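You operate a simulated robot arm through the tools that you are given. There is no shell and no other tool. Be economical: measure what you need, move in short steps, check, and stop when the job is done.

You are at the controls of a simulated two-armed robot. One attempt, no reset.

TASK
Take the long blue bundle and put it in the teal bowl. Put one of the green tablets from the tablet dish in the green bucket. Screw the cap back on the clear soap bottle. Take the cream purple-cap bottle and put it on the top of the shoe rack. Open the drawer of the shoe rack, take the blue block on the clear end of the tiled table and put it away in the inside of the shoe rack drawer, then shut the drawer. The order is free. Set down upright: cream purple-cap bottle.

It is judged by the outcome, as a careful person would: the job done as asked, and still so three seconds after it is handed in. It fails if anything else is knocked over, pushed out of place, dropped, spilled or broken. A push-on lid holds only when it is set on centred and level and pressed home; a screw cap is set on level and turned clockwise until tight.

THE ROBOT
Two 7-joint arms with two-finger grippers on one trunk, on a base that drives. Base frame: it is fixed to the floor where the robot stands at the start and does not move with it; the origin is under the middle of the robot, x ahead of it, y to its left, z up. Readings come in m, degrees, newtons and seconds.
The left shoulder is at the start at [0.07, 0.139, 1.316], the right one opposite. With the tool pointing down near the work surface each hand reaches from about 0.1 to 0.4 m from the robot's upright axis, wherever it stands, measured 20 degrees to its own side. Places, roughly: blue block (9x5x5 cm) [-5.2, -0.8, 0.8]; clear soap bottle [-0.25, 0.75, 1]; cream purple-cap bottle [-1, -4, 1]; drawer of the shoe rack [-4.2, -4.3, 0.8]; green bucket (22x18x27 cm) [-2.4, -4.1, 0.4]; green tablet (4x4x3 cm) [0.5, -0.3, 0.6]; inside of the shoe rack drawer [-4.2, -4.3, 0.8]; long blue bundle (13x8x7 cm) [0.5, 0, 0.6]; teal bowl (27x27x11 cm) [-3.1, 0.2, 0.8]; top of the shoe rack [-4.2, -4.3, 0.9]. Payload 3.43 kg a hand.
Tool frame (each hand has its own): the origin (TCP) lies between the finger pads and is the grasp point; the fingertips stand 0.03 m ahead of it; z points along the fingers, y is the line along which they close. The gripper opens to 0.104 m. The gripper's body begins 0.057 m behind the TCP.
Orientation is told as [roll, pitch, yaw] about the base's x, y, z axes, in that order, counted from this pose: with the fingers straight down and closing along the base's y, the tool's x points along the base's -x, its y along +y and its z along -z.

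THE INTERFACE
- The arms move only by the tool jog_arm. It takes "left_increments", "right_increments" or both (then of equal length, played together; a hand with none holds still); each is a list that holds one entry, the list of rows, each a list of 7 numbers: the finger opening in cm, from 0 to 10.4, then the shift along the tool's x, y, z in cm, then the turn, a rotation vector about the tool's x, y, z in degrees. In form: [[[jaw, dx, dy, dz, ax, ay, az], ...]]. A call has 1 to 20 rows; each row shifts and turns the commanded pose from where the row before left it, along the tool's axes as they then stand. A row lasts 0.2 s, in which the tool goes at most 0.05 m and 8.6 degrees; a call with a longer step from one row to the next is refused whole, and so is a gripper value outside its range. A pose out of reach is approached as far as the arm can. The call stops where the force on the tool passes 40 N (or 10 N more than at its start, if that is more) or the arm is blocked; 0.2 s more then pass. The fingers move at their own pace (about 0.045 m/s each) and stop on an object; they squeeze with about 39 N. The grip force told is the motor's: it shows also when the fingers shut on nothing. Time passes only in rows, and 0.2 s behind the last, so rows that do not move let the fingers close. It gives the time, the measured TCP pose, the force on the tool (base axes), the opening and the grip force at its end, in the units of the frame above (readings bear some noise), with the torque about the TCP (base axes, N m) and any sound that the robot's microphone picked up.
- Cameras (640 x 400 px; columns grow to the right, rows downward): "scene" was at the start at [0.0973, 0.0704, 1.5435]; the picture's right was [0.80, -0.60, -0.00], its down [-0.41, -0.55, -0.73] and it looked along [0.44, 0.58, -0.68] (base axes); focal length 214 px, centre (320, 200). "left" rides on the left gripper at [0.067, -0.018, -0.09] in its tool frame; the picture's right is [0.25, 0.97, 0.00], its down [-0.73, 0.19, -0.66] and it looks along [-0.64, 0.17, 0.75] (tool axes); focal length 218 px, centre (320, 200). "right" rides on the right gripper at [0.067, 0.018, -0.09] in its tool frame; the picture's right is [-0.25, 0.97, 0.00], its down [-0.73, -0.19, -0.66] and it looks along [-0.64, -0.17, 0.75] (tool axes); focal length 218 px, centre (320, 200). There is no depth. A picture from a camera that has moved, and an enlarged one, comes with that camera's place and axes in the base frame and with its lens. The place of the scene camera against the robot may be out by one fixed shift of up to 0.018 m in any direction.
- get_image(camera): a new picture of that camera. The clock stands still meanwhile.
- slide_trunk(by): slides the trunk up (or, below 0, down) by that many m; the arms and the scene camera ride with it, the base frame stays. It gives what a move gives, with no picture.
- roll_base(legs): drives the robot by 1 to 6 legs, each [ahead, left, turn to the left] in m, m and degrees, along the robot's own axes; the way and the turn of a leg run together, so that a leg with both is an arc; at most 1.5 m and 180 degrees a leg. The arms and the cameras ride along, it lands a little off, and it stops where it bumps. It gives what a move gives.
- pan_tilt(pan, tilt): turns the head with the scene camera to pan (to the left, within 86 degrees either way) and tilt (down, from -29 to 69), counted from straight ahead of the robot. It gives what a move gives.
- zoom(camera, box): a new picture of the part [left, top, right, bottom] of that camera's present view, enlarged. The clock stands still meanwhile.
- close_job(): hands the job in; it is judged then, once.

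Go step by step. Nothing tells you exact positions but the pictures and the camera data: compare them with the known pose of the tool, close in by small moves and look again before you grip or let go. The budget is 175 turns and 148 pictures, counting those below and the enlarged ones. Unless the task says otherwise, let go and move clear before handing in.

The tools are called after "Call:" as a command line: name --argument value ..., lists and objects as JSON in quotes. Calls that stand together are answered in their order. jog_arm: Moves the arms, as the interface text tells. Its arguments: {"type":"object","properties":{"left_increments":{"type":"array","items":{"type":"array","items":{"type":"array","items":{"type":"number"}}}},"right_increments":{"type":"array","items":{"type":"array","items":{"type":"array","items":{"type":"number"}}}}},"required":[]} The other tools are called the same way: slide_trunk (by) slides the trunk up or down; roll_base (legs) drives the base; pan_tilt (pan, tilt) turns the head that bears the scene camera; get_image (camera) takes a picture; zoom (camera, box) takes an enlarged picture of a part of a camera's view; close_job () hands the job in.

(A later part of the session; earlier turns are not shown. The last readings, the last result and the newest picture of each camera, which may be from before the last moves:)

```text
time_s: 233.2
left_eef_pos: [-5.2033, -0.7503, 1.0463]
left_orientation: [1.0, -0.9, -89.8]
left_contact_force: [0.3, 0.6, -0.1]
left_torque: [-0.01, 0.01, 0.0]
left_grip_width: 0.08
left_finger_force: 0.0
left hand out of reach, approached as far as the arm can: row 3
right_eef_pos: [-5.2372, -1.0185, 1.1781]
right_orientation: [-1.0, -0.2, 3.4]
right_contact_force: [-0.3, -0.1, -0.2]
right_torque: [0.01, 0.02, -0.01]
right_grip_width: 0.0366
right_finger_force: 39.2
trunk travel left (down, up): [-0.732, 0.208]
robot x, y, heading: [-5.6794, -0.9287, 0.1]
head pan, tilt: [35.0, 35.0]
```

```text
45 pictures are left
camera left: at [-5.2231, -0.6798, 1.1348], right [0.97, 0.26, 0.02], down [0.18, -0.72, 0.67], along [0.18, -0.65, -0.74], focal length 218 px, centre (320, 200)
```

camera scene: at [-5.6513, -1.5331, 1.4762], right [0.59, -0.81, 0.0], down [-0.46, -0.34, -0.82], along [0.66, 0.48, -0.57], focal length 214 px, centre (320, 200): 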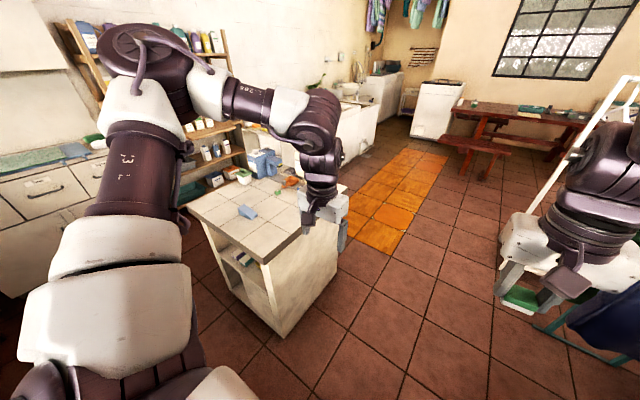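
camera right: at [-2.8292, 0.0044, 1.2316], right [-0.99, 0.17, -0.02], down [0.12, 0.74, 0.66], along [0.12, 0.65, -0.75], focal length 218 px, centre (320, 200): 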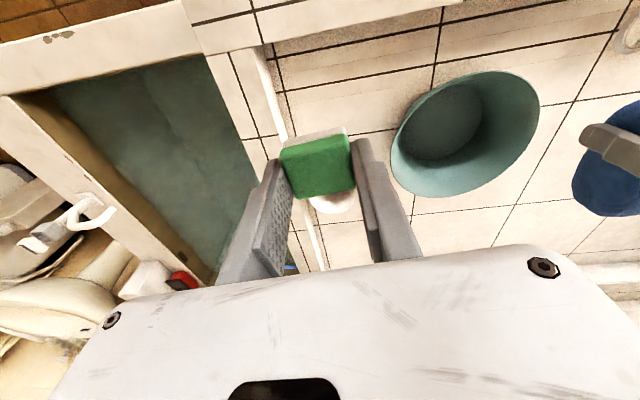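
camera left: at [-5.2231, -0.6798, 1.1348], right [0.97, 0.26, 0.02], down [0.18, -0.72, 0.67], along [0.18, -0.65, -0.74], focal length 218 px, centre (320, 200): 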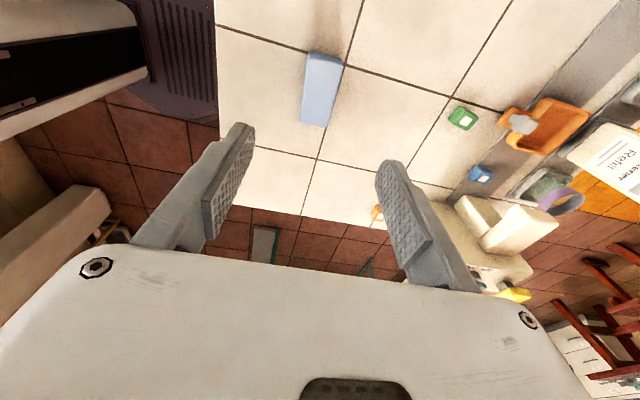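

Block top ≈0.82, centre (-5.195, -0.766). I centre and lower with the trunk.

Call:
jog_arm --left_increments '[[[8, -1.6, 0.8, 0, 0, 0, 0], [8, 0, 0, 0, 0, 0, 0]]]'

Call:
slide_trunk --by -0.18

Call:
get_image --camera "left"

```text
time_s: 233.8
left_eef_pos: [-5.2038, -0.7497, 1.0464]
left_orientation: [1.2, -0.8, -89.7]
left_contact_force: [-0.8, 0.7, -0.4]
left_torque: [0.01, 0.01, -0.03]
left_grip_width: 0.0801
left_finger_force: 0.1
left hand out of reach, approached as far as the arm can: row 1
right_eef_pos: [-5.2372, -1.0185, 1.1774]
right_orientation: [-1.0, -0.1, 3.5]
right_contact_force: [-0.2, -0.1, 0.6]
right_torque: [-0.03, 0.01, -0.02]
right_grip_width: 0.0366
right_finger_force: 39.2
trunk travel left (down, up): [-0.732, 0.208]
robot x, y, heading: [-5.6787, -0.9269, -0.2]
head pan, tilt: [35.0, 35.0]
```

```text
time_s: 235.8
left_eef_pos: [-5.2041, -0.7506, 0.867]
left_orientation: [1.1, -0.7, -89.7]
left_contact_force: [-1.0, 0.2, -0.4]
left_torque: [-0.01, -0.01, 0.02]
left_grip_width: 0.0801
left_finger_force: 0.0
right_eef_pos: [-5.2379, -1.018, 0.9971]
right_orientation: [-1.0, -0.1, 3.5]
right_contact_force: [1.5, -0.4, -0.6]
right_torque: [0.0, 0.0, 0.0]
right_grip_width: 0.0369
right_finger_force: 38.8
trunk travel left (down, up): [-0.552, 0.388]
robot x, y, heading: [-5.6835, -0.9275, -0.1]
head pan, tilt: [35.0, 35.0]
```

```text
44 pictures are left
camera left: at [-5.2234, -0.6799, 0.955], right [0.97, 0.26, 0.02], down [0.18, -0.72, 0.67], along [0.18, -0.65, -0.74], focal length 218 px, centre (320, 200)
```

left: 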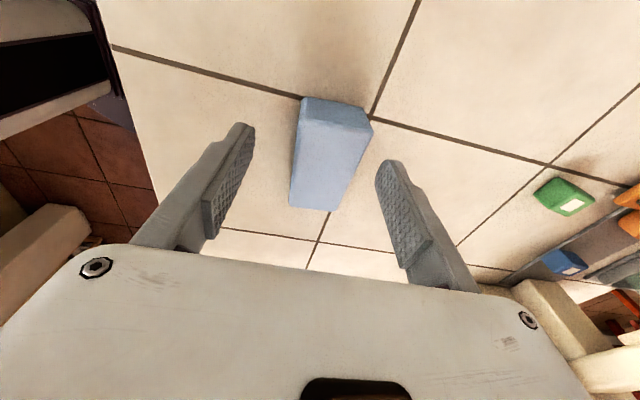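

Call:
slide_trunk --by -0.05

Call:
jog_arm --left_increments '[[[8, 0, 0.8, 0, 0, 0, 0], [6, 0, 0, 0, 0, 0, 0], [3, 0, 0, 0, 0, 0, 0], [3, 0, 0, 0, 0, 0, 0], [3, 0, 0, 0, 0, 0, 0]]]'

Call:
slide_trunk --by 0.25

Call:
get_image --camera "left"

```text
time_s: 236.4
left_eef_pos: [-5.2038, -0.7496, 0.8355]
left_orientation: [0.9, -0.8, -89.7]
left_contact_force: [-1.3, -0.2, 9.7]
left_torque: [0.09, 0.46, -0.01]
left_grip_width: 0.078
left_finger_force: 0.0
right_eef_pos: [-5.2372, -1.0171, 0.9631]
right_orientation: [-1.0, -0.1, 3.4]
right_contact_force: [-0.1, -0.4, -1.1]
right_torque: [0.01, 0.04, 0.03]
right_grip_width: 0.0368
right_finger_force: 39.4
trunk travel left (down, up): [-0.517, 0.423]
robot x, y, heading: [-5.6765, -0.9273, 0.1]
head pan, tilt: [35.0, 35.0]
stopped: the force on the tool passed its limit at 62 N (the readings are from after the stop); the commanded pose is now the measured one
```

```text
time_s: 237.7
left_eef_pos: [-5.1974, -0.7466, 0.836]
left_orientation: [1.0, -0.9, -89.7]
left_contact_force: [-0.5, -0.2, -0.2]
left_torque: [0.04, -0.01, -0.02]
left_grip_width: 0.043
left_finger_force: 38.8
right_eef_pos: [-5.2362, -1.0182, 0.9621]
right_orientation: [-1.0, -0.2, 3.4]
right_contact_force: [-0.6, 1.3, -0.4]
right_torque: [0.02, 0.0, 0.02]
right_grip_width: 0.0366
right_finger_force: 39.1
trunk travel left (down, up): [-0.517, 0.423]
robot x, y, heading: [-5.68, -0.9301, -0.0]
head pan, tilt: [35.0, 35.0]
```

```text
time_s: 240.2
left_eef_pos: [-5.1982, -0.7473, 1.0856]
left_orientation: [1.0, -0.9, -89.8]
left_contact_force: [0.1, -0.9, -0.5]
left_torque: [-0.01, -0.01, 0.02]
left_grip_width: 0.0426
left_finger_force: 39.5
right_eef_pos: [-5.2361, -1.0193, 1.2132]
right_orientation: [-1.0, 0.0, 3.5]
right_contact_force: [-0.3, 1.1, -0.3]
right_torque: [-0.01, 0.02, 0.0]
right_grip_width: 0.0367
right_finger_force: 39.3
trunk travel left (down, up): [-0.767, 0.173]
robot x, y, heading: [-5.6791, -0.9289, 0.1]
head pan, tilt: [35.0, 35.0]
```

```text
43 pictures are left
camera left: at [-5.2171, -0.6771, 1.1736], right [0.97, 0.26, 0.01], down [0.18, -0.72, 0.67], along [0.18, -0.65, -0.74], focal length 218 px, centre (320, 200)
```

left: 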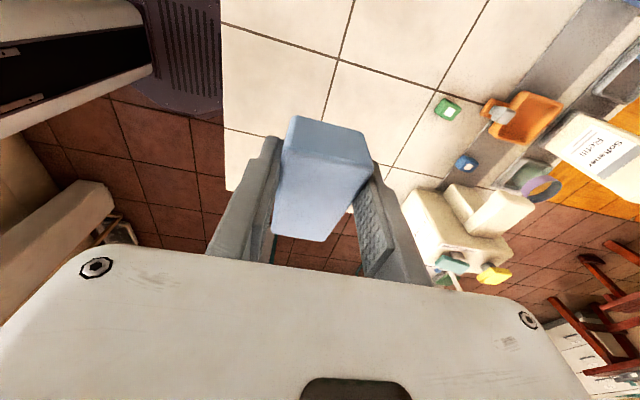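

Block secured. I back away to the open floor and look toward the shoe rack side of the yard.

Call:
roll_base --legs '[[-0.1, 0, 0], [0, -0.75, 0], [0, 0, -60]]'

Call:
pan_tilt --pan 0 --tilt 15

Call:
get_image --camera "scene"

```text
time_s: 247.7
left_eef_pos: [-5.3819, -2.0109, 1.0866]
left_orientation: [1.1, -0.9, -149.8]
left_contact_force: [-0.5, -0.5, -0.4]
left_torque: [-0.01, 0.0, 0.01]
left_grip_width: 0.0429
left_finger_force: 39.6
right_eef_pos: [-5.6366, -2.112, 1.2129]
right_orientation: [-0.9, 0.0, -56.5]
right_contact_force: [-0.5, 0.3, -0.8]
right_torque: [0.01, -0.02, -0.01]
right_grip_width: 0.0368
right_finger_force: 39.2
trunk travel left (down, up): [-0.767, 0.173]
robot x, y, heading: [-5.7812, -1.6842, -60.0]
head pan, tilt: [35.0, 35.0]
```

```text
time_s: 248.7
left_eef_pos: [-5.383, -2.0102, 1.086]
left_orientation: [0.9, -0.8, -149.7]
left_contact_force: [0.2, -0.2, -0.8]
left_torque: [-0.03, -0.01, 0.01]
left_grip_width: 0.0429
left_finger_force: 38.9
right_eef_pos: [-5.6377, -2.1132, 1.2122]
right_orientation: [-0.9, -0.1, -56.5]
right_contact_force: [0.9, -0.6, 0.0]
right_torque: [0.0, 0.0, 0.0]
right_grip_width: 0.0368
right_finger_force: 39.4
trunk travel left (down, up): [-0.767, 0.173]
robot x, y, heading: [-5.78, -1.6844, -59.9]
head pan, tilt: [0.0, 15.0]
```

```text
42 pictures are left
camera scene: at [-5.7101, -1.8044, 1.5439], right [-0.87, -0.5, 0.0], down [-0.13, 0.22, -0.97], along [0.48, -0.84, -0.26], focal length 214 px, centre (320, 200)
```

scene: 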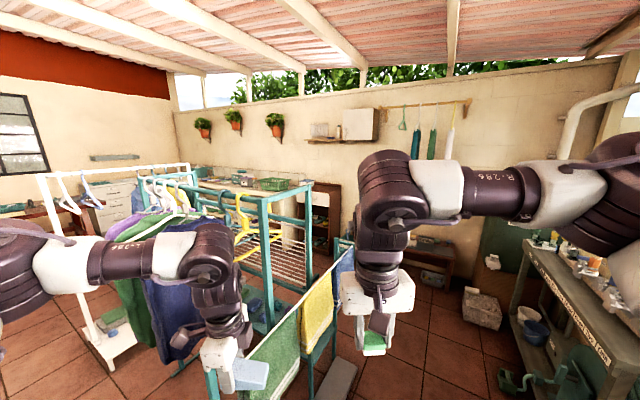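

Clothes racks fill the middle; the shoe rack is at the back wall. I go down the side corridor at x≈-5.75 and look along the back lane.

Call:
roll_base --legs '[[0, 0, -30], [1.45, 0, 0]]'

Call:
pan_tilt --pan 72 --tilt 22

Call:
get_image --camera "scene"

```text
time_s: 257.4
left_eef_pos: [-5.6006, -3.6102, 1.0851]
left_orientation: [1.0, -0.9, -179.8]
left_contact_force: [-0.6, 0.0, -1.1]
left_torque: [0.02, 0.01, -0.03]
left_grip_width: 0.0429
left_finger_force: 39.1
right_eef_pos: [-5.8723, -3.5718, 1.2137]
right_orientation: [-1.0, -0.2, -86.6]
right_contact_force: [0.3, -0.2, 0.1]
right_torque: [0.02, -0.01, 0.0]
right_grip_width: 0.0369
right_finger_force: 39.0
trunk travel left (down, up): [-0.767, 0.173]
robot x, y, heading: [-5.7764, -3.1309, -90.1]
head pan, tilt: [0.0, 15.0]
```

```text
time_s: 258.8
left_eef_pos: [-5.6017, -3.6105, 1.086]
left_orientation: [1.0, -0.9, -179.9]
left_contact_force: [-0.4, -0.3, 0.0]
left_torque: [0.04, 0.0, 0.01]
left_grip_width: 0.043
left_finger_force: 38.5
right_eef_pos: [-5.873, -3.5711, 1.2122]
right_orientation: [-1.0, 0.0, -86.5]
right_contact_force: [0.0, 0.2, -0.3]
right_torque: [0.02, 0.01, 0.01]
right_grip_width: 0.037
right_finger_force: 39.1
trunk travel left (down, up): [-0.767, 0.173]
robot x, y, heading: [-5.7797, -3.1327, -90.0]
head pan, tilt: [72.0, 22.0]
```

```text
41 pictures are left
camera scene: at [-5.6946, -3.2048, 1.5326], right [-0.31, -0.95, 0.0], down [-0.36, 0.12, -0.93], along [0.88, -0.29, -0.37], focal length 214 px, centre (320, 200)
```

scene: 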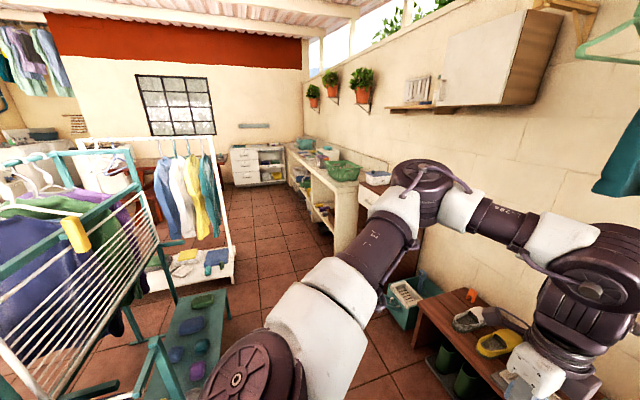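

The lane along the back wall is about 1.2 m wide. I follow it at y≈-3.62 toward the bucket.

Call:
roll_base --legs '[[0.49, 0, 0], [0, 0, 90], [1.5, 0, 0], [1.3, 0, 0]]'

Call:
pan_tilt --pan -35 --tilt 38

Call:
get_image --camera "scene"

```text
time_s: 278.7
left_eef_pos: [-2.4944, -3.4736, 1.0856]
left_orientation: [0.9, -0.9, -90.4]
left_contact_force: [-0.5, -0.3, -1.1]
left_torque: [0.02, 0.03, 0.02]
left_grip_width: 0.0428
left_finger_force: 39.2
right_eef_pos: [-2.537, -3.7448, 1.2143]
right_orientation: [-1.0, -0.1, 2.8]
right_contact_force: [-0.1, 0.2, -0.7]
right_torque: [0.02, -0.02, 0.0]
right_grip_width: 0.0366
right_finger_force: 39.0
trunk travel left (down, up): [-0.767, 0.173]
robot x, y, heading: [-2.9813, -3.6463, -0.4]
head pan, tilt: [72.0, 22.0]
```

```text
time_s: 280.6
left_eef_pos: [-2.4942, -3.4736, 1.0864]
left_orientation: [1.0, -0.9, -90.4]
left_contact_force: [-0.4, 0.6, -0.7]
left_torque: [0.03, -0.03, -0.01]
left_grip_width: 0.0431
left_finger_force: 38.3
right_eef_pos: [-2.5369, -3.744, 1.2138]
right_orientation: [-1.0, -0.2, 2.8]
right_contact_force: [-0.5, 0.0, -1.0]
right_torque: [0.0, 0.01, 0.04]
right_grip_width: 0.0368
right_finger_force: 38.5
trunk travel left (down, up): [-0.767, 0.173]
robot x, y, heading: [-2.9802, -3.6483, -0.7]
head pan, tilt: [-35.0, 38.0]
```

```text
40 pictures are left
camera scene: at [-2.8598, -3.6949, 1.5074], right [-0.58, -0.81, 0.0], down [-0.5, 0.36, -0.79], along [0.64, -0.46, -0.62], focal length 214 px, centre (320, 200)
```

scene: 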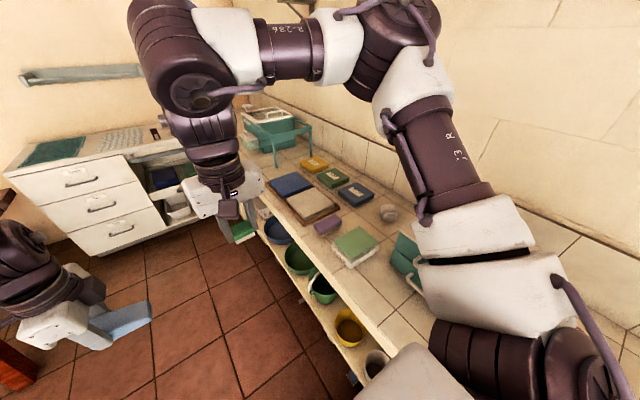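

Call:
zoom --camera "scene" --box '[240, 200, 400, 390]'

```text
2.11 times, centred on (320, 295) of scene
camera zoom: at [-2.8598, -3.6949, 1.5074], right [-0.58, -0.81, 0.0], down [-0.5, 0.36, -0.79], along [0.64, -0.46, -0.62], focal length 452 px, centre (320, 0)
```

zoom: 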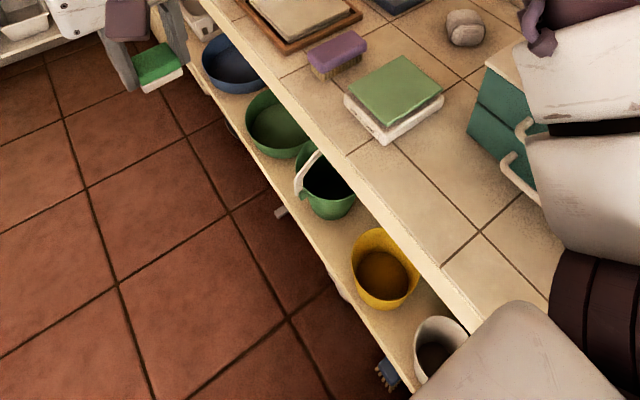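

The green bucket (with handle) sits on the lower shelf under the counter at about (-2.39, -4.05), rim ≈0.5. I will stand at an angle, draw the left hand back, and reach in with the right hand tilted.

Call:
jog_arm --left_increments '[[[3, 0, -3, 0, 0, 0, 0], [3, 0, -3, 0, 0, 0, 0], [3, 1, -2, 0, 0, 0, 0]]]'

Call:
roll_base --legs '[[0.42, 0.06, 0], [0, 0, -50]]'

Call:
pan_tilt --pan -10 --tilt 50

Call:
get_image --camera "scene"

```text
time_s: 281.4
left_eef_pos: [-2.575, -3.4623, 1.084]
left_orientation: [1.0, -1.0, -90.3]
left_contact_force: [0.4, 0.6, -0.4]
left_torque: [-0.01, -0.01, 0.0]
left_grip_width: 0.0427
left_finger_force: 38.8
right_eef_pos: [-2.5378, -3.7439, 1.2142]
right_orientation: [-1.0, -0.2, 2.8]
right_contact_force: [-0.4, 0.0, -0.2]
right_torque: [0.01, -0.01, 0.0]
right_grip_width: 0.0367
right_finger_force: 39.1
trunk travel left (down, up): [-0.767, 0.173]
robot x, y, heading: [-2.9757, -3.6481, -0.7]
head pan, tilt: [-35.0, 38.0]
```

```text
time_s: 286.2
left_eef_pos: [-2.1572, -3.7841, 1.0844]
left_orientation: [1.0, -0.8, -140.7]
left_contact_force: [-0.5, -0.9, -0.7]
left_torque: [0.0, -0.02, 0.05]
left_grip_width: 0.0428
left_finger_force: 38.9
right_eef_pos: [-2.3501, -3.993, 1.2126]
right_orientation: [-0.9, -0.1, -47.6]
right_contact_force: [-0.1, -0.7, -0.6]
right_torque: [0.03, 0.02, 0.02]
right_grip_width: 0.0367
right_finger_force: 38.9
trunk travel left (down, up): [-0.767, 0.173]
robot x, y, heading: [-2.5527, -3.5947, -51.0]
head pan, tilt: [-35.0, 38.0]
```

```text
time_s: 287.1
left_eef_pos: [-2.1576, -3.7849, 1.0853]
left_orientation: [1.1, -0.9, -140.6]
left_contact_force: [-0.7, 0.6, -1.1]
left_torque: [-0.01, -0.03, -0.02]
left_grip_width: 0.0429
left_finger_force: 38.6
right_eef_pos: [-2.3513, -3.9941, 1.2135]
right_orientation: [-1.0, 0.0, -47.5]
right_contact_force: [-0.8, 0.2, -1.0]
right_torque: [0.0, 0.01, 0.02]
right_grip_width: 0.0371
right_finger_force: 39.4
trunk travel left (down, up): [-0.767, 0.173]
robot x, y, heading: [-2.5563, -3.5878, -51.5]
head pan, tilt: [-10.0, 50.0]
```

```text
38 pictures are left
camera scene: at [-2.4913, -3.6949, 1.4902], right [-0.87, -0.48, 0.0], down [-0.37, 0.67, -0.64], along [0.31, -0.56, -0.77], focal length 214 px, centre (320, 200)
```

scene: 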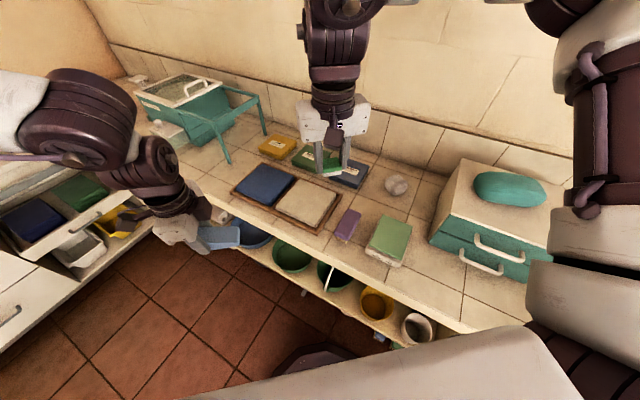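

I draw the right hand back from the counter, tilt it forward, then lower the trunk.

Call:
jog_arm --right_increments '[[[2, 4, 0, 0, 0, 0, 0], [2, 4, 0, 0, 0, 0, 0], [2, 4, 0, 0, 0, 0, 0], [2, 4, 0, 0, 0, 0, 0], [2, 4, 0, 0, 0, 0, 0], [2, 0, 0, 0, 0, -8.4, 0], [2, 0, 0, 0, 0, -8.4, 0], [2, 0, 0, 0, 0, -8.4, 0], [2, 0, 0, 0, 0, -8.4, 0], [2, 0, 0, 0, 0, -8.4, 0], [2, 0, 0, 0, 0, 0, 0]]]'

```text
time_s: 289.5
left_eef_pos: [-2.1544, -3.7835, 1.0841]
left_orientation: [0.9, -1.1, -140.7]
left_contact_force: [0.6, -0.4, -1.1]
left_torque: [-0.02, 0.01, -0.01]
left_grip_width: 0.0427
left_finger_force: 39.3
right_eef_pos: [-2.377, -4.0999, 1.3144]
right_orientation: [-1.6, -42.1, -46.4]
right_contact_force: [0.3, 0.4, -0.2]
right_torque: [0.01, 0.02, -0.02]
right_grip_width: 0.0364
right_finger_force: 39.2
right hand out of reach, approached as far as the arm can: row 1, 2, 3, 4, 5, 6, 7, 8, 9, 10
trunk travel left (down, up): [-0.767, 0.173]
robot x, y, heading: [-2.555, -3.5921, -51.2]
head pan, tilt: [-10.0, 50.0]
```

The tilt pushed the hand forward, so instead I use the base: back off 0.3 m, lower the trunk, then roll in under the counter.

Call:
roll_base --legs '[[-0.3, 0, 0]]'

Call:
slide_trunk --by -0.74

Call:
pan_tilt --pan -5 --tilt 15

Call:
get_image --camera "scene"

```text
time_s: 291.6
left_eef_pos: [-2.3467, -3.5532, 1.0848]
left_orientation: [0.9, -0.9, -140.8]
left_contact_force: [0.7, -0.4, -0.2]
left_torque: [0.04, -0.02, -0.01]
left_grip_width: 0.043
left_finger_force: 38.8
right_eef_pos: [-2.5688, -3.8677, 1.3127]
right_orientation: [-1.2, -41.9, -46.7]
right_contact_force: [0.2, -0.9, -0.9]
right_torque: [0.03, 0.0, 0.05]
right_grip_width: 0.0369
right_finger_force: 38.9
trunk travel left (down, up): [-0.767, 0.173]
robot x, y, heading: [-2.7436, -3.3569, -51.3]
head pan, tilt: [-10.0, 50.0]
```

```text
refused: -0.74 is not a number from -0.4 to 0.4
```

```text
time_s: 292.6
left_eef_pos: [-2.3468, -3.5514, 1.0844]
left_orientation: [1.0, -0.9, -140.8]
left_contact_force: [-0.4, -0.5, -0.5]
left_torque: [0.01, 0.02, 0.02]
left_grip_width: 0.0429
left_finger_force: 39.2
right_eef_pos: [-2.5697, -3.8666, 1.3144]
right_orientation: [-1.3, -41.9, -46.6]
right_contact_force: [0.2, 0.1, -1.0]
right_torque: [0.01, -0.01, 0.01]
right_grip_width: 0.0367
right_finger_force: 39.1
trunk travel left (down, up): [-0.767, 0.173]
robot x, y, heading: [-2.7493, -3.3586, -51.1]
head pan, tilt: [-5.0, 15.0]
```

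```text
37 pictures are left
camera scene: at [-2.6658, -3.4709, 1.5438], right [-0.83, -0.56, 0.0], down [-0.15, 0.22, -0.97], along [0.54, -0.8, -0.26], focal length 214 px, centre (320, 200)
```

scene: 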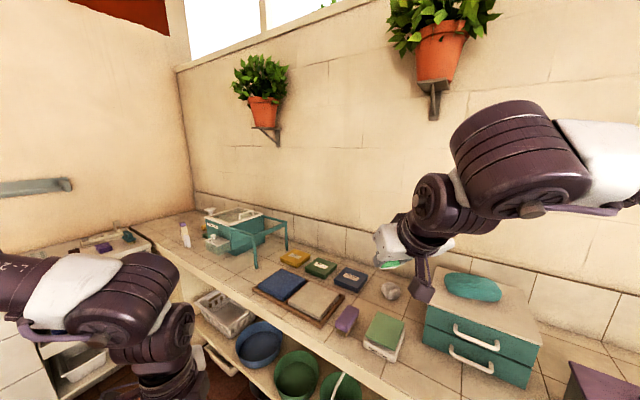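

Call:
slide_trunk --by -0.4

Call:
slide_trunk --by -0.33

Call:
get_image --camera "right"

Call:
get_image --camera "scene"

```text
time_s: 296.4
left_eef_pos: [-2.3481, -3.5509, 0.6847]
left_orientation: [1.0, -0.9, -140.8]
left_contact_force: [-0.5, 0.1, -0.7]
left_torque: [-0.01, -0.02, -0.03]
left_grip_width: 0.043
left_finger_force: 39.5
right_eef_pos: [-2.5711, -3.8661, 0.9152]
right_orientation: [-1.2, -42.1, -46.7]
right_contact_force: [0.0, -0.5, 0.1]
right_torque: [0.0, -0.01, 0.0]
right_grip_width: 0.0367
right_finger_force: 38.6
trunk travel left (down, up): [-0.367, 0.573]
robot x, y, heading: [-2.7463, -3.359, -51.4]
head pan, tilt: [-5.0, 15.0]
```

```text
time_s: 299.6
left_eef_pos: [-2.3483, -3.5514, 0.3537]
left_orientation: [1.0, -1.0, -140.9]
left_contact_force: [0.2, -0.4, -0.8]
left_torque: [-0.01, -0.05, 0.0]
left_grip_width: 0.043
left_finger_force: 39.2
right_eef_pos: [-2.5704, -3.8665, 0.5837]
right_orientation: [-1.3, -42.1, -46.6]
right_contact_force: [-0.7, 0.0, 0.2]
right_torque: [0.01, 0.0, 0.0]
right_grip_width: 0.0367
right_finger_force: 38.7
trunk travel left (down, up): [-0.037, 0.903]
robot x, y, heading: [-2.743, -3.3596, -51.1]
head pan, tilt: [-5.0, 15.0]
```

```text
36 pictures are left
camera right: at [-2.6313, -3.7715, 0.6052], right [0.84, 0.52, 0.15], down [-0.06, -0.19, 0.98], along [0.53, -0.84, -0.13], focal length 218 px, centre (320, 200)
```

right: 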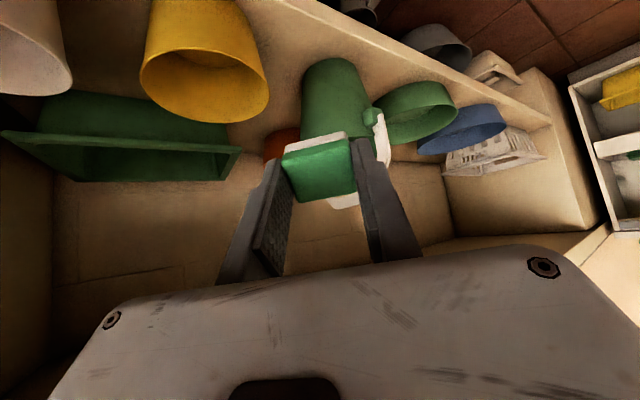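

```text
35 pictures are left
camera scene: at [-2.6662, -3.4705, 0.814], right [-0.83, -0.56, 0.0], down [-0.14, 0.21, -0.97], along [0.54, -0.8, -0.26], focal length 214 px, centre (320, 200)
```

scene: 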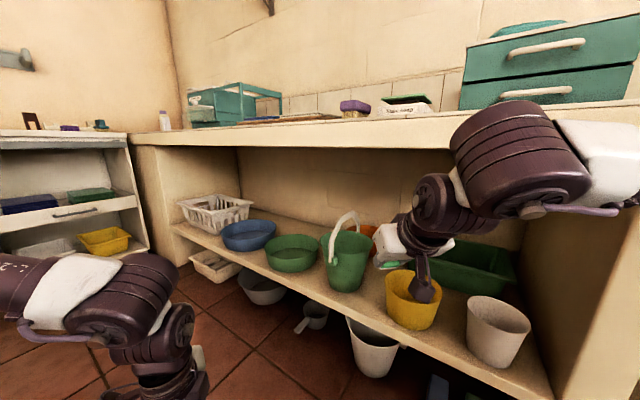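

Clear view: the green bucket with its arched handle, rim ≈0.49 at about (-2.36, -4.09). I roll in 0.2 m and look again.

Call:
roll_base --legs '[[0.2, 0.03, 0]]'

Call:
jog_arm --right_increments '[[[2, -2.4, 0, 2.1, 0, 0, 0], [2, -2.4, 0, 2.1, 0, 0, 0], [2, 0, 0, 0, 0, 0, 0]]]'

Call:
get_image --camera "right"

Call:
get_image --camera "scene"

```text
time_s: 301.2
left_eef_pos: [-2.2222, -3.6656, 0.3573]
left_orientation: [1.1, -0.9, -141.6]
left_contact_force: [-0.2, 0.5, -1.0]
left_torque: [-0.03, 0.03, -0.01]
left_grip_width: 0.0427
left_finger_force: 39.1
right_eef_pos: [-2.4508, -3.9818, 0.587]
right_orientation: [-0.7, -42.3, -48.5]
right_contact_force: [-0.3, -0.1, -0.9]
right_torque: [-0.03, 0.01, 0.0]
right_grip_width: 0.0368
right_finger_force: 38.8
trunk travel left (down, up): [-0.037, 0.903]
robot x, y, heading: [-2.6164, -3.4689, -51.8]
head pan, tilt: [-5.0, 15.0]
stopped in leg 1: the robot was blocked; the commanded pose is now the measured one
```

```text
time_s: 302.0
left_eef_pos: [-2.2229, -3.6643, 0.36]
left_orientation: [1.9, -1.1, -141.8]
left_contact_force: [0.0, 0.8, -0.4]
left_torque: [-0.02, -0.01, 0.03]
left_grip_width: 0.0425
left_finger_force: 39.5
right_eef_pos: [-2.4137, -4.0233, 0.6021]
right_orientation: [-1.1, -43.4, -48.2]
right_contact_force: [0.6, -0.5, -1.1]
right_torque: [-0.01, 0.0, -0.03]
right_grip_width: 0.0365
right_finger_force: 38.8
trunk travel left (down, up): [-0.037, 0.903]
robot x, y, heading: [-2.6196, -3.4696, -51.6]
head pan, tilt: [-5.0, 15.0]
```

```text
34 pictures are left
camera right: at [-2.4725, -3.9277, 0.6187], right [0.85, 0.5, 0.16], down [-0.08, -0.17, 0.98], along [0.52, -0.85, -0.11], focal length 218 px, centre (320, 200)
```

right: 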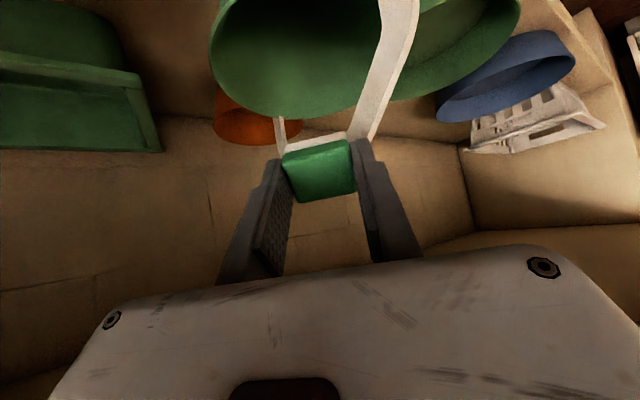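

```text
33 pictures are left
camera scene: at [-2.5439, -3.574, 0.8163], right [-0.84, -0.55, 0.0], down [-0.13, 0.2, -0.97], along [0.53, -0.81, -0.24], focal length 214 px, centre (320, 200)
```

scene: 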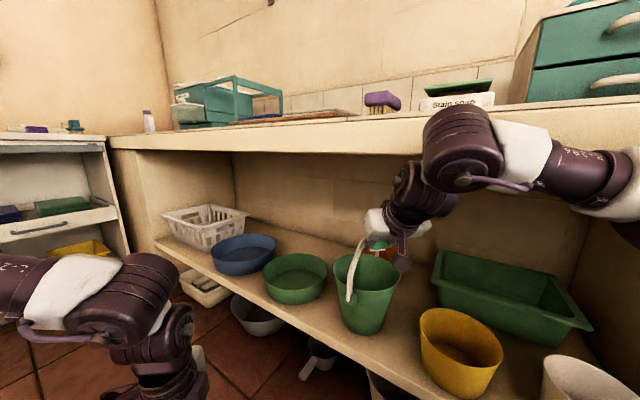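

The tablet hangs over the near half of the bucket, beside the handle. I shift 2.5 cm left, away from the handle, lower slightly, and release.

Call:
jog_arm --right_increments '[[[2, 0, -1.3, 0.7, 0, 0, 0], [2, 0.6, -1.2, 0.7, 0, 0, 0], [2, 0, 0, 0, 0, 0, 0]]]'

Call:
get_image --camera "right"

```text
time_s: 302.8
left_eef_pos: [-2.2169, -3.6616, 0.3567]
left_orientation: [1.7, -2.1, -141.3]
left_contact_force: [0.3, 0.2, -0.6]
left_torque: [0.02, -0.03, -0.04]
left_grip_width: 0.0429
left_finger_force: 39.1
right_eef_pos: [-2.4146, -4.0386, 0.5861]
right_orientation: [-2.7, -43.1, -46.3]
right_contact_force: [0.3, -1.1, 0.0]
right_torque: [0.02, 0.03, 0.03]
right_grip_width: 0.0368
right_finger_force: 38.9
trunk travel left (down, up): [-0.037, 0.903]
robot x, y, heading: [-2.6146, -3.4696, -51.6]
head pan, tilt: [-5.0, 15.0]
```

```text
32 pictures are left
camera right: at [-2.4753, -3.9425, 0.6044], right [0.85, 0.51, 0.14], down [-0.06, -0.17, 0.98], along [0.53, -0.84, -0.11], focal length 218 px, centre (320, 200)
```

right: 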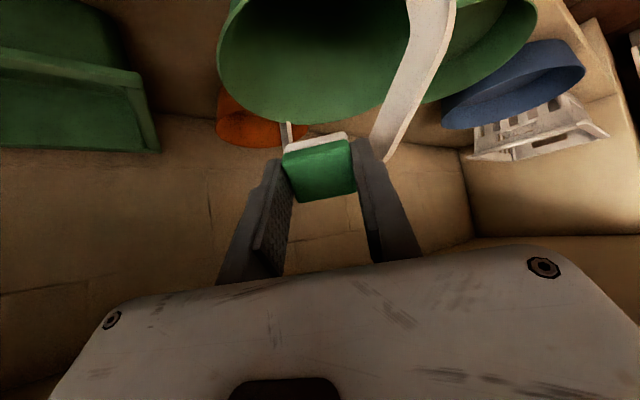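

Call:
jog_arm --right_increments '[[[5, 0, 0, 0, 0, 0, 0], [6.5, 0, 0, 0, 0, 0, 0], [6.5, 0, 0, 0, 0, 0, 0], [6.5, 0, 0, -0.5, 0, 0, 0]]]'

Call:
get_image --camera "right"

```text
time_s: 303.8
left_eef_pos: [-2.2176, -3.6622, 0.3545]
left_orientation: [1.5, -1.9, -141.5]
left_contact_force: [0.1, 0.3, -0.7]
left_torque: [0.04, -0.03, 0.01]
left_grip_width: 0.0428
left_finger_force: 39.1
right_eef_pos: [-2.4172, -4.0374, 0.5831]
right_orientation: [-2.8, -42.4, -46.4]
right_contact_force: [0.1, -0.4, 0.9]
right_torque: [0.01, 0.02, 0.0]
right_grip_width: 0.0648
right_finger_force: 0.1
trunk travel left (down, up): [-0.037, 0.903]
robot x, y, heading: [-2.6148, -3.47, -51.7]
head pan, tilt: [-5.0, 15.0]
```

```text
31 pictures are left
camera right: at [-2.477, -3.9417, 0.6022], right [0.85, 0.51, 0.14], down [-0.05, -0.17, 0.98], along [0.53, -0.84, -0.12], focal length 218 px, centre (320, 200)
```

right: 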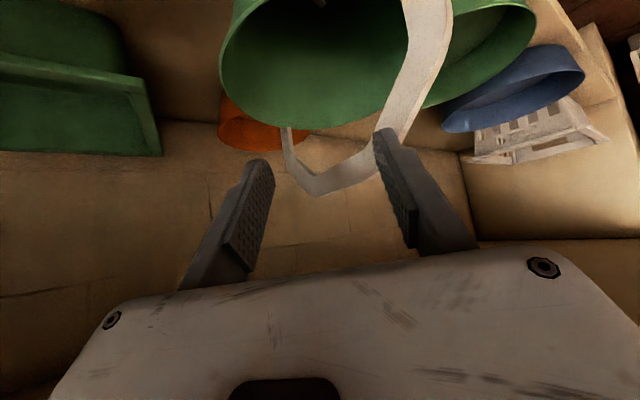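

Released; the tablet is gone into the bucket. I back out straight, raise the trunk and check.

Call:
roll_base --legs '[[-0.3, 0, 0]]'

Call:
slide_trunk --by 0.4

Call:
slide_trunk --by 0.33

Call:
pan_tilt --pan 5 --tilt 42

Call:
zoom --camera "scene" --box '[200, 120, 440, 300]'

```text
time_s: 305.8
left_eef_pos: [-2.4084, -3.4304, 0.3545]
left_orientation: [0.9, -0.9, -141.4]
left_contact_force: [-0.4, 1.1, -0.8]
left_torque: [0.02, -0.01, -0.02]
left_grip_width: 0.0427
left_finger_force: 38.9
right_eef_pos: [-2.6115, -3.8107, 0.5751]
right_orientation: [-0.8, -42.1, -48.2]
right_contact_force: [-0.4, -0.1, 0.8]
right_torque: [-0.01, -0.02, 0.0]
right_grip_width: 0.0648
right_finger_force: 0.1
trunk travel left (down, up): [-0.037, 0.903]
robot x, y, heading: [-2.8079, -3.233, -51.9]
head pan, tilt: [-5.0, 15.0]
```

```text
time_s: 309.6
left_eef_pos: [-2.4072, -3.4302, 0.7546]
left_orientation: [0.9, -0.8, -141.5]
left_contact_force: [-0.4, 0.4, 0.0]
left_torque: [0.02, -0.03, -0.01]
left_grip_width: 0.0429
left_finger_force: 38.7
right_eef_pos: [-2.6121, -3.8134, 0.9755]
right_orientation: [-0.8, -42.1, -48.2]
right_contact_force: [-0.1, -1.2, -0.1]
right_torque: [-0.04, -0.01, 0.02]
right_grip_width: 0.065
right_finger_force: 0.1
trunk travel left (down, up): [-0.437, 0.503]
robot x, y, heading: [-2.804, -3.236, -51.5]
head pan, tilt: [-5.0, 15.0]
```

```text
time_s: 312.9
left_eef_pos: [-2.4079, -3.4298, 1.0846]
left_orientation: [1.0, -1.0, -141.5]
left_contact_force: [1.0, 0.4, -0.3]
left_torque: [0.03, -0.01, -0.01]
left_grip_width: 0.0431
left_finger_force: 39.5
right_eef_pos: [-2.6128, -3.8123, 1.3052]
right_orientation: [-0.8, -42.1, -48.2]
right_contact_force: [0.0, -1.1, 0.2]
right_torque: [-0.03, -0.01, 0.0]
right_grip_width: 0.0651
right_finger_force: 0.0
trunk travel left (down, up): [-0.767, 0.173]
robot x, y, heading: [-2.8063, -3.2317, -51.8]
head pan, tilt: [-5.0, 15.0]
```

```text
time_s: 313.8
left_eef_pos: [-2.4076, -3.432, 1.0844]
left_orientation: [0.9, -1.0, -141.6]
left_contact_force: [-0.2, 0.5, -0.6]
left_torque: [0.01, -0.04, 0.01]
left_grip_width: 0.0427
left_finger_force: 39.4
right_eef_pos: [-2.612, -3.8136, 1.3055]
right_orientation: [-0.8, -42.0, -48.2]
right_contact_force: [-0.1, 0.8, 0.0]
right_torque: [-0.02, -0.02, 0.02]
right_grip_width: 0.0652
right_finger_force: 0.1
trunk travel left (down, up): [-0.767, 0.173]
robot x, y, heading: [-2.8057, -3.2323, -51.8]
head pan, tilt: [5.0, 42.0]
```

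```text
2.22 times, centred on (320, 210) of scene
camera zoom: at [-2.7196, -3.33, 1.5015], right [-0.73, -0.68, 0.0], down [-0.46, 0.49, -0.74], along [0.51, -0.54, -0.67], focal length 477 px, centre (320, 178)
```

zoom: 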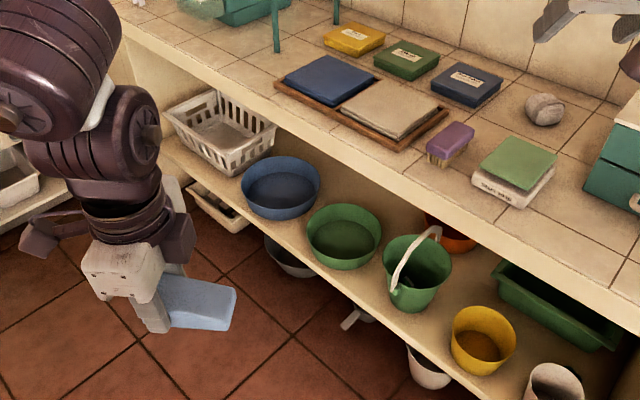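

The tablet is nowhere but in the bucket. I straighten the right hand and drive toward the corner where the cream bottle stands.

Call:
jog_arm --right_increments '[[[6.5, 0, 0, 0, 0, 8.4, 0], [6.5, 0, 0, 0, 0, 8.4, 0], [6.5, 0, 0, 0, 0, 8.4, 0], [6.5, 0, 0, 0, 0, 8.4, 0], [6.5, 0, 0, 0, 0, 8.4, 0], [6.5, 3, 0, 0, 0, 0, 0], [6.5, 3, 0, 0, 0, 0, 0]]]'

Call:
roll_base --legs '[[0.86, 0.66, 0]]'

Call:
pan_tilt --pan 0 --tilt 35

Call:
get_image --camera "scene"

```text
time_s: 315.4
left_eef_pos: [-2.4117, -3.4292, 1.0867]
left_orientation: [1.1, -0.8, -141.6]
left_contact_force: [-0.9, -0.4, -1.3]
left_torque: [-0.01, -0.01, 0.02]
left_grip_width: 0.0427
left_finger_force: 38.5
right_eef_pos: [-2.657, -3.767, 1.3076]
right_orientation: [-0.5, -0.3, -48.8]
right_contact_force: [-0.7, -0.2, 0.8]
right_torque: [0.01, -0.03, 0.01]
right_grip_width: 0.0649
right_finger_force: 0.2
trunk travel left (down, up): [-0.767, 0.173]
robot x, y, heading: [-2.8075, -3.2366, -51.7]
head pan, tilt: [5.0, 42.0]
```

```text
time_s: 321.0
left_eef_pos: [-1.3566, -3.6996, 1.0863]
left_orientation: [1.0, -1.0, -141.5]
left_contact_force: [0.2, 0.4, 0.0]
left_torque: [0.03, -0.01, 0.02]
left_grip_width: 0.0429
left_finger_force: 38.7
right_eef_pos: [-1.5999, -4.0371, 1.3061]
right_orientation: [-0.6, 0.0, -48.7]
right_contact_force: [-0.6, 0.2, -0.4]
right_torque: [0.01, 0.0, 0.01]
right_grip_width: 0.065
right_finger_force: 0.1
trunk travel left (down, up): [-0.767, 0.173]
robot x, y, heading: [-1.752, -3.4998, -51.7]
head pan, tilt: [5.0, 42.0]
```

```text
time_s: 321.7
left_eef_pos: [-1.3559, -3.7004, 1.085]
left_orientation: [0.9, -0.8, -141.5]
left_contact_force: [0.0, -0.5, -0.1]
left_torque: [-0.02, 0.0, -0.01]
left_grip_width: 0.0428
left_finger_force: 39.0
right_eef_pos: [-1.5999, -4.0356, 1.3066]
right_orientation: [-0.6, -0.1, -48.6]
right_contact_force: [-0.2, 0.0, -0.8]
right_torque: [0.01, -0.02, -0.01]
right_grip_width: 0.0648
right_finger_force: 0.1
trunk travel left (down, up): [-0.767, 0.173]
robot x, y, heading: [-1.7557, -3.5031, -52.0]
head pan, tilt: [0.0, 35.0]
```

```text
29 pictures are left
camera scene: at [-1.6701, -3.6076, 1.5119], right [-0.79, -0.62, 0.0], down [-0.36, 0.45, -0.82], along [0.51, -0.64, -0.57], focal length 214 px, centre (320, 200)
```

scene: 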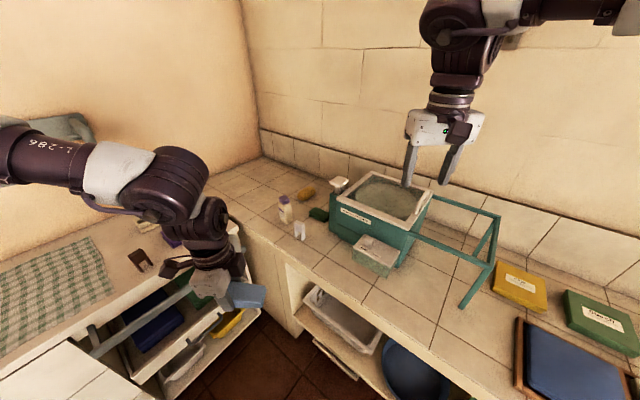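

Call:
zoom --camera "scene" --box '[250, 160, 370, 260]'

```text
4.00 times, centred on (310, 210) of scene
camera zoom: at [-1.6701, -3.6076, 1.5119], right [-0.79, -0.62, 0.0], down [-0.36, 0.45, -0.82], along [0.51, -0.64, -0.57], focal length 858 px, centre (360, 160)
```

zoom: 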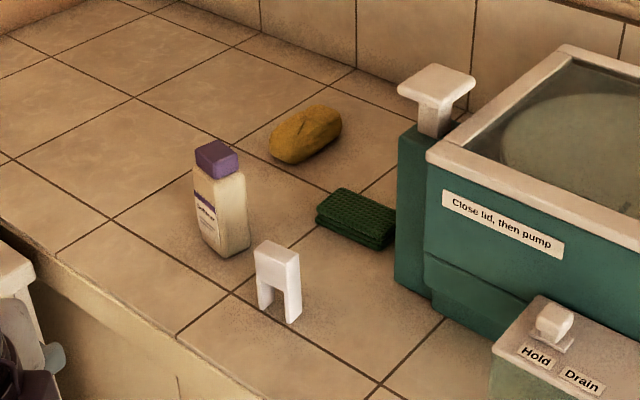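

The cream bottle stands at about (-1.062, -4.114), top ≈0.985. I position the base so the right hand arrives nearly above it.

Call:
roll_base --legs '[[0.28, 0.15, 0], [0, 0, 22]]'

Call:
get_image --camera "right"

```text
time_s: 324.9
left_eef_pos: [-1.0215, -3.6654, 1.085]
left_orientation: [1.0, -0.9, -119.5]
left_contact_force: [-0.5, -0.1, -0.9]
left_torque: [0.0, -0.03, -0.01]
left_grip_width: 0.0429
left_finger_force: 39.2
right_eef_pos: [-1.1211, -4.0694, 1.3065]
right_orientation: [-0.5, -0.1, -26.6]
right_contact_force: [-0.9, -1.0, -0.5]
right_torque: [-0.02, -0.01, -0.02]
right_grip_width: 0.065
right_finger_force: 0.1
trunk travel left (down, up): [-0.767, 0.173]
robot x, y, heading: [-1.4639, -3.6332, -29.8]
head pan, tilt: [0.0, 35.0]
```

```text
27 pictures are left
camera right: at [-1.1735, -4.0204, 1.3947], right [0.66, 0.75, -0.01], down [0.57, -0.49, 0.66], along [0.49, -0.44, -0.75], focal length 218 px, centre (320, 200)
```

right: 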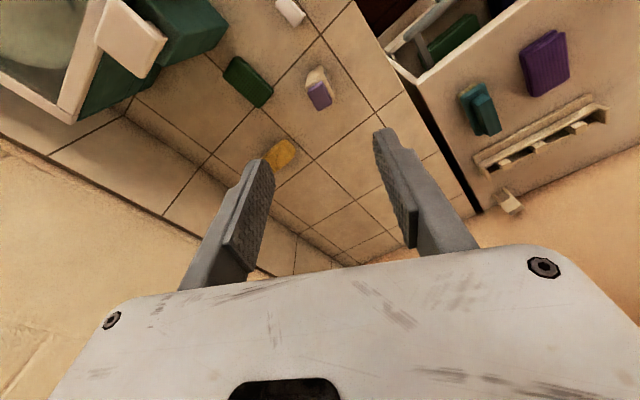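

Triangulated: cap top at (-1.092, -4.095, 1.008). I descend above it.

Call:
jog_arm --right_increments '[[[8, -1.9, -0.5, 2, 0, 0, 0], [8, -1.9, -0.5, 2, 0, 0, 0], [8, 0, 0, 4, 0, 0, 0], [8, 0, 0, 4, 0, 0, 0], [8, 0, 0, 4, 0, 0, 0], [8, 0, 0, 4, 0, 0, 0], [8, 0, 0, 0, 0, 0, 0]]]'

Call:
get_image --camera "right"

```text
time_s: 326.5
left_eef_pos: [-1.0196, -3.6643, 1.0847]
left_orientation: [1.0, -0.9, -119.5]
left_contact_force: [0.6, 0.7, -1.1]
left_torque: [-0.02, 0.01, -0.01]
left_grip_width: 0.0428
left_finger_force: 39.0
right_eef_pos: [-1.0902, -4.0953, 1.1069]
right_orientation: [-0.6, -0.3, -26.8]
right_contact_force: [0.4, 0.6, -0.4]
right_torque: [-0.01, -0.01, 0.0]
right_grip_width: 0.0801
right_finger_force: 0.1
trunk travel left (down, up): [-0.767, 0.173]
robot x, y, heading: [-1.4619, -3.6307, -30.2]
head pan, tilt: [0.0, 35.0]
```

```text
26 pictures are left
camera right: at [-1.144, -4.0465, 1.1965], right [0.66, 0.75, -0.01], down [0.57, -0.49, 0.66], along [0.49, -0.44, -0.75], focal length 218 px, centre (320, 200)
```

right: 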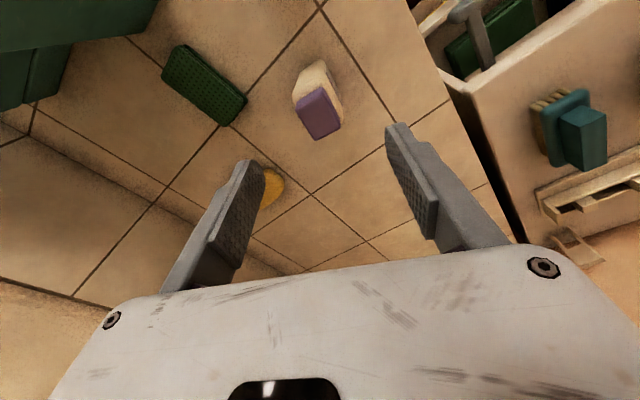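

Well aligned with the bottle. I descend to z≈0.957 around its upper body and close.

Call:
jog_arm --right_increments '[[[8, -0.2, -0.25, 4, 0, 0, 0], [8, 0, 0, 4, 0, 0, 0], [8, 0, 0, 4, 0, 0, 0], [8, 0, 0, 3, 0, 0, 0], [8, 0, 0, 0, 0, 0, 0]]]'

Call:
get_image --camera "right"

```text
time_s: 327.7
left_eef_pos: [-1.022, -3.6637, 1.0849]
left_orientation: [1.0, -1.0, -119.4]
left_contact_force: [-1.2, 1.0, -1.2]
left_torque: [0.02, -0.02, 0.01]
left_grip_width: 0.0429
left_finger_force: 39.0
right_eef_pos: [-1.091, -4.0984, 0.9552]
right_orientation: [-0.6, -0.1, -26.7]
right_contact_force: [-0.3, -0.3, -0.7]
right_torque: [0.02, 0.0, 0.02]
right_grip_width: 0.0802
right_finger_force: 0.2
trunk travel left (down, up): [-0.767, 0.173]
robot x, y, heading: [-1.4612, -3.6284, -29.7]
head pan, tilt: [0.0, 35.0]
```

```text
25 pictures are left
camera right: at [-1.1433, -4.0505, 1.0445], right [0.66, 0.75, -0.01], down [0.57, -0.49, 0.66], along [0.49, -0.44, -0.75], focal length 218 px, centre (320, 200)
```

right: 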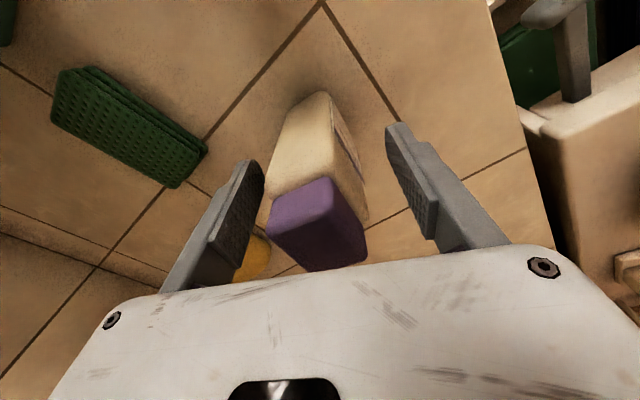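

Call:
jog_arm --right_increments '[[[6, 0, 0, 0, 0, 0, 0], [4, 0, 0, 0, 0, 0, 0], [3, 0, 0, 0, 0, 0, 0], [3, 0, 0, 0, 0, 0, 0], [3, 0, 0, -2, 0, 0, 0], [3, 0, 0, -4, 0, 0, 0], [3, 0, 0, -4, 0, 0, 0], [3, 0, 0, -4, 0, 0, 0], [3, 0, 0, -4, 0, 0, 0], [3, 0, 0, 0, 0, 0, 0]]]'

Call:
get_image --camera "right"

```text
time_s: 329.9
left_eef_pos: [-1.0211, -3.6651, 1.0841]
left_orientation: [0.9, -0.9, -119.5]
left_contact_force: [0.0, -1.1, -0.5]
left_torque: [0.04, -0.01, -0.02]
left_grip_width: 0.0429
left_finger_force: 38.7
right_eef_pos: [-1.0897, -4.1006, 1.1371]
right_orientation: [-0.5, 0.1, -26.7]
right_contact_force: [0.3, -0.3, -1.2]
right_torque: [0.01, 0.0, 0.01]
right_grip_width: 0.0395
right_finger_force: 38.7
trunk travel left (down, up): [-0.767, 0.173]
robot x, y, heading: [-1.459, -3.6293, -29.8]
head pan, tilt: [0.0, 35.0]
```

```text
24 pictures are left
camera right: at [-1.1416, -4.0517, 1.2255], right [0.66, 0.75, -0.01], down [0.57, -0.49, 0.66], along [0.49, -0.44, -0.75], focal length 218 px, centre (320, 200)
```

right: 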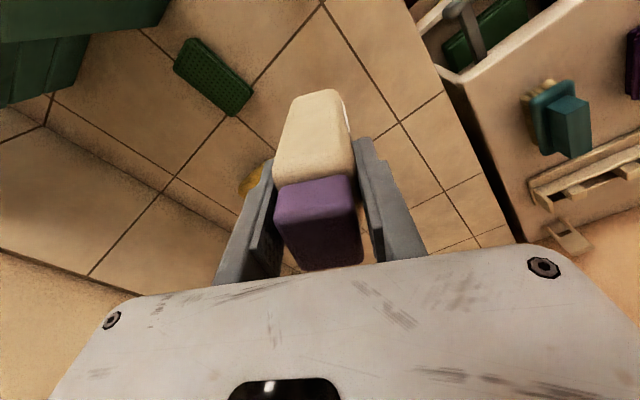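

Bottle held upright. I raise, back off, turn round and return along the lane toward the shoe rack.

Call:
slide_trunk --by 0.12

Call:
roll_base --legs '[[-0.35, 0, 0], [0, 0, -150], [1.3, 0.1, 0]]'

Call:
pan_tilt --pan 40 --tilt 35

Call:
get_image --camera "scene"

```text
time_s: 331.4
left_eef_pos: [-1.0196, -3.6641, 1.205]
left_orientation: [0.9, -0.9, -119.4]
left_contact_force: [0.6, 0.7, 0.5]
left_torque: [0.01, 0.02, 0.03]
left_grip_width: 0.0427
left_finger_force: 39.0
right_eef_pos: [-1.0888, -4.0993, 1.2567]
right_orientation: [-0.6, -0.1, -26.8]
right_contact_force: [-0.1, -0.3, -1.9]
right_torque: [-0.03, 0.02, 0.01]
right_grip_width: 0.0396
right_finger_force: 39.5
trunk travel left (down, up): [-0.887, 0.053]
robot x, y, heading: [-1.4629, -3.6316, -29.9]
head pan, tilt: [0.0, 35.0]
```

```text
time_s: 346.0
left_eef_pos: [-3.4604, -3.7727, 1.2052]
left_orientation: [1.0, -0.9, 91.1]
left_contact_force: [0.4, -0.4, -1.0]
left_torque: [0.0, 0.02, 0.02]
left_grip_width: 0.043
left_finger_force: 38.8
right_eef_pos: [-3.6229, -3.3626, 1.2584]
right_orientation: [-0.7, -0.1, -176.1]
right_contact_force: [0.0, 0.7, -2.3]
right_torque: [0.03, -0.01, 0.0]
right_grip_width: 0.0392
right_finger_force: 39.4
trunk travel left (down, up): [-0.887, 0.053]
robot x, y, heading: [-3.0595, -3.5787, -179.1]
head pan, tilt: [0.0, 35.0]
```

```text
time_s: 347.1
left_eef_pos: [-3.461, -3.7723, 1.2061]
left_orientation: [0.9, -0.9, 91.1]
left_contact_force: [0.3, 0.1, -0.7]
left_torque: [-0.01, 0.01, -0.02]
left_grip_width: 0.0426
left_finger_force: 38.5
right_eef_pos: [-3.6231, -3.3626, 1.2585]
right_orientation: [-0.6, -0.1, -176.2]
right_contact_force: [-0.1, -0.3, -2.4]
right_torque: [-0.03, 0.0, 0.03]
right_grip_width: 0.0392
right_finger_force: 38.9
trunk travel left (down, up): [-0.887, 0.053]
robot x, y, heading: [-3.0686, -3.5736, -179.1]
head pan, tilt: [40.0, 35.0]
```

```text
23 pictures are left
camera scene: at [-3.1829, -3.631, 1.6319], right [-0.65, 0.76, 0.0], down [0.43, 0.38, -0.82], along [-0.62, -0.54, -0.57], focal length 214 px, centre (320, 200)
```

scene: 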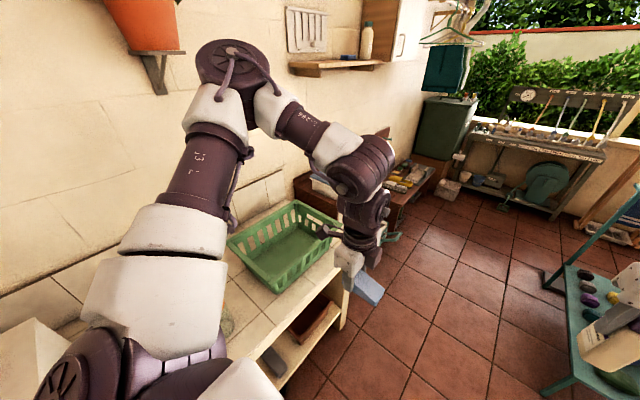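

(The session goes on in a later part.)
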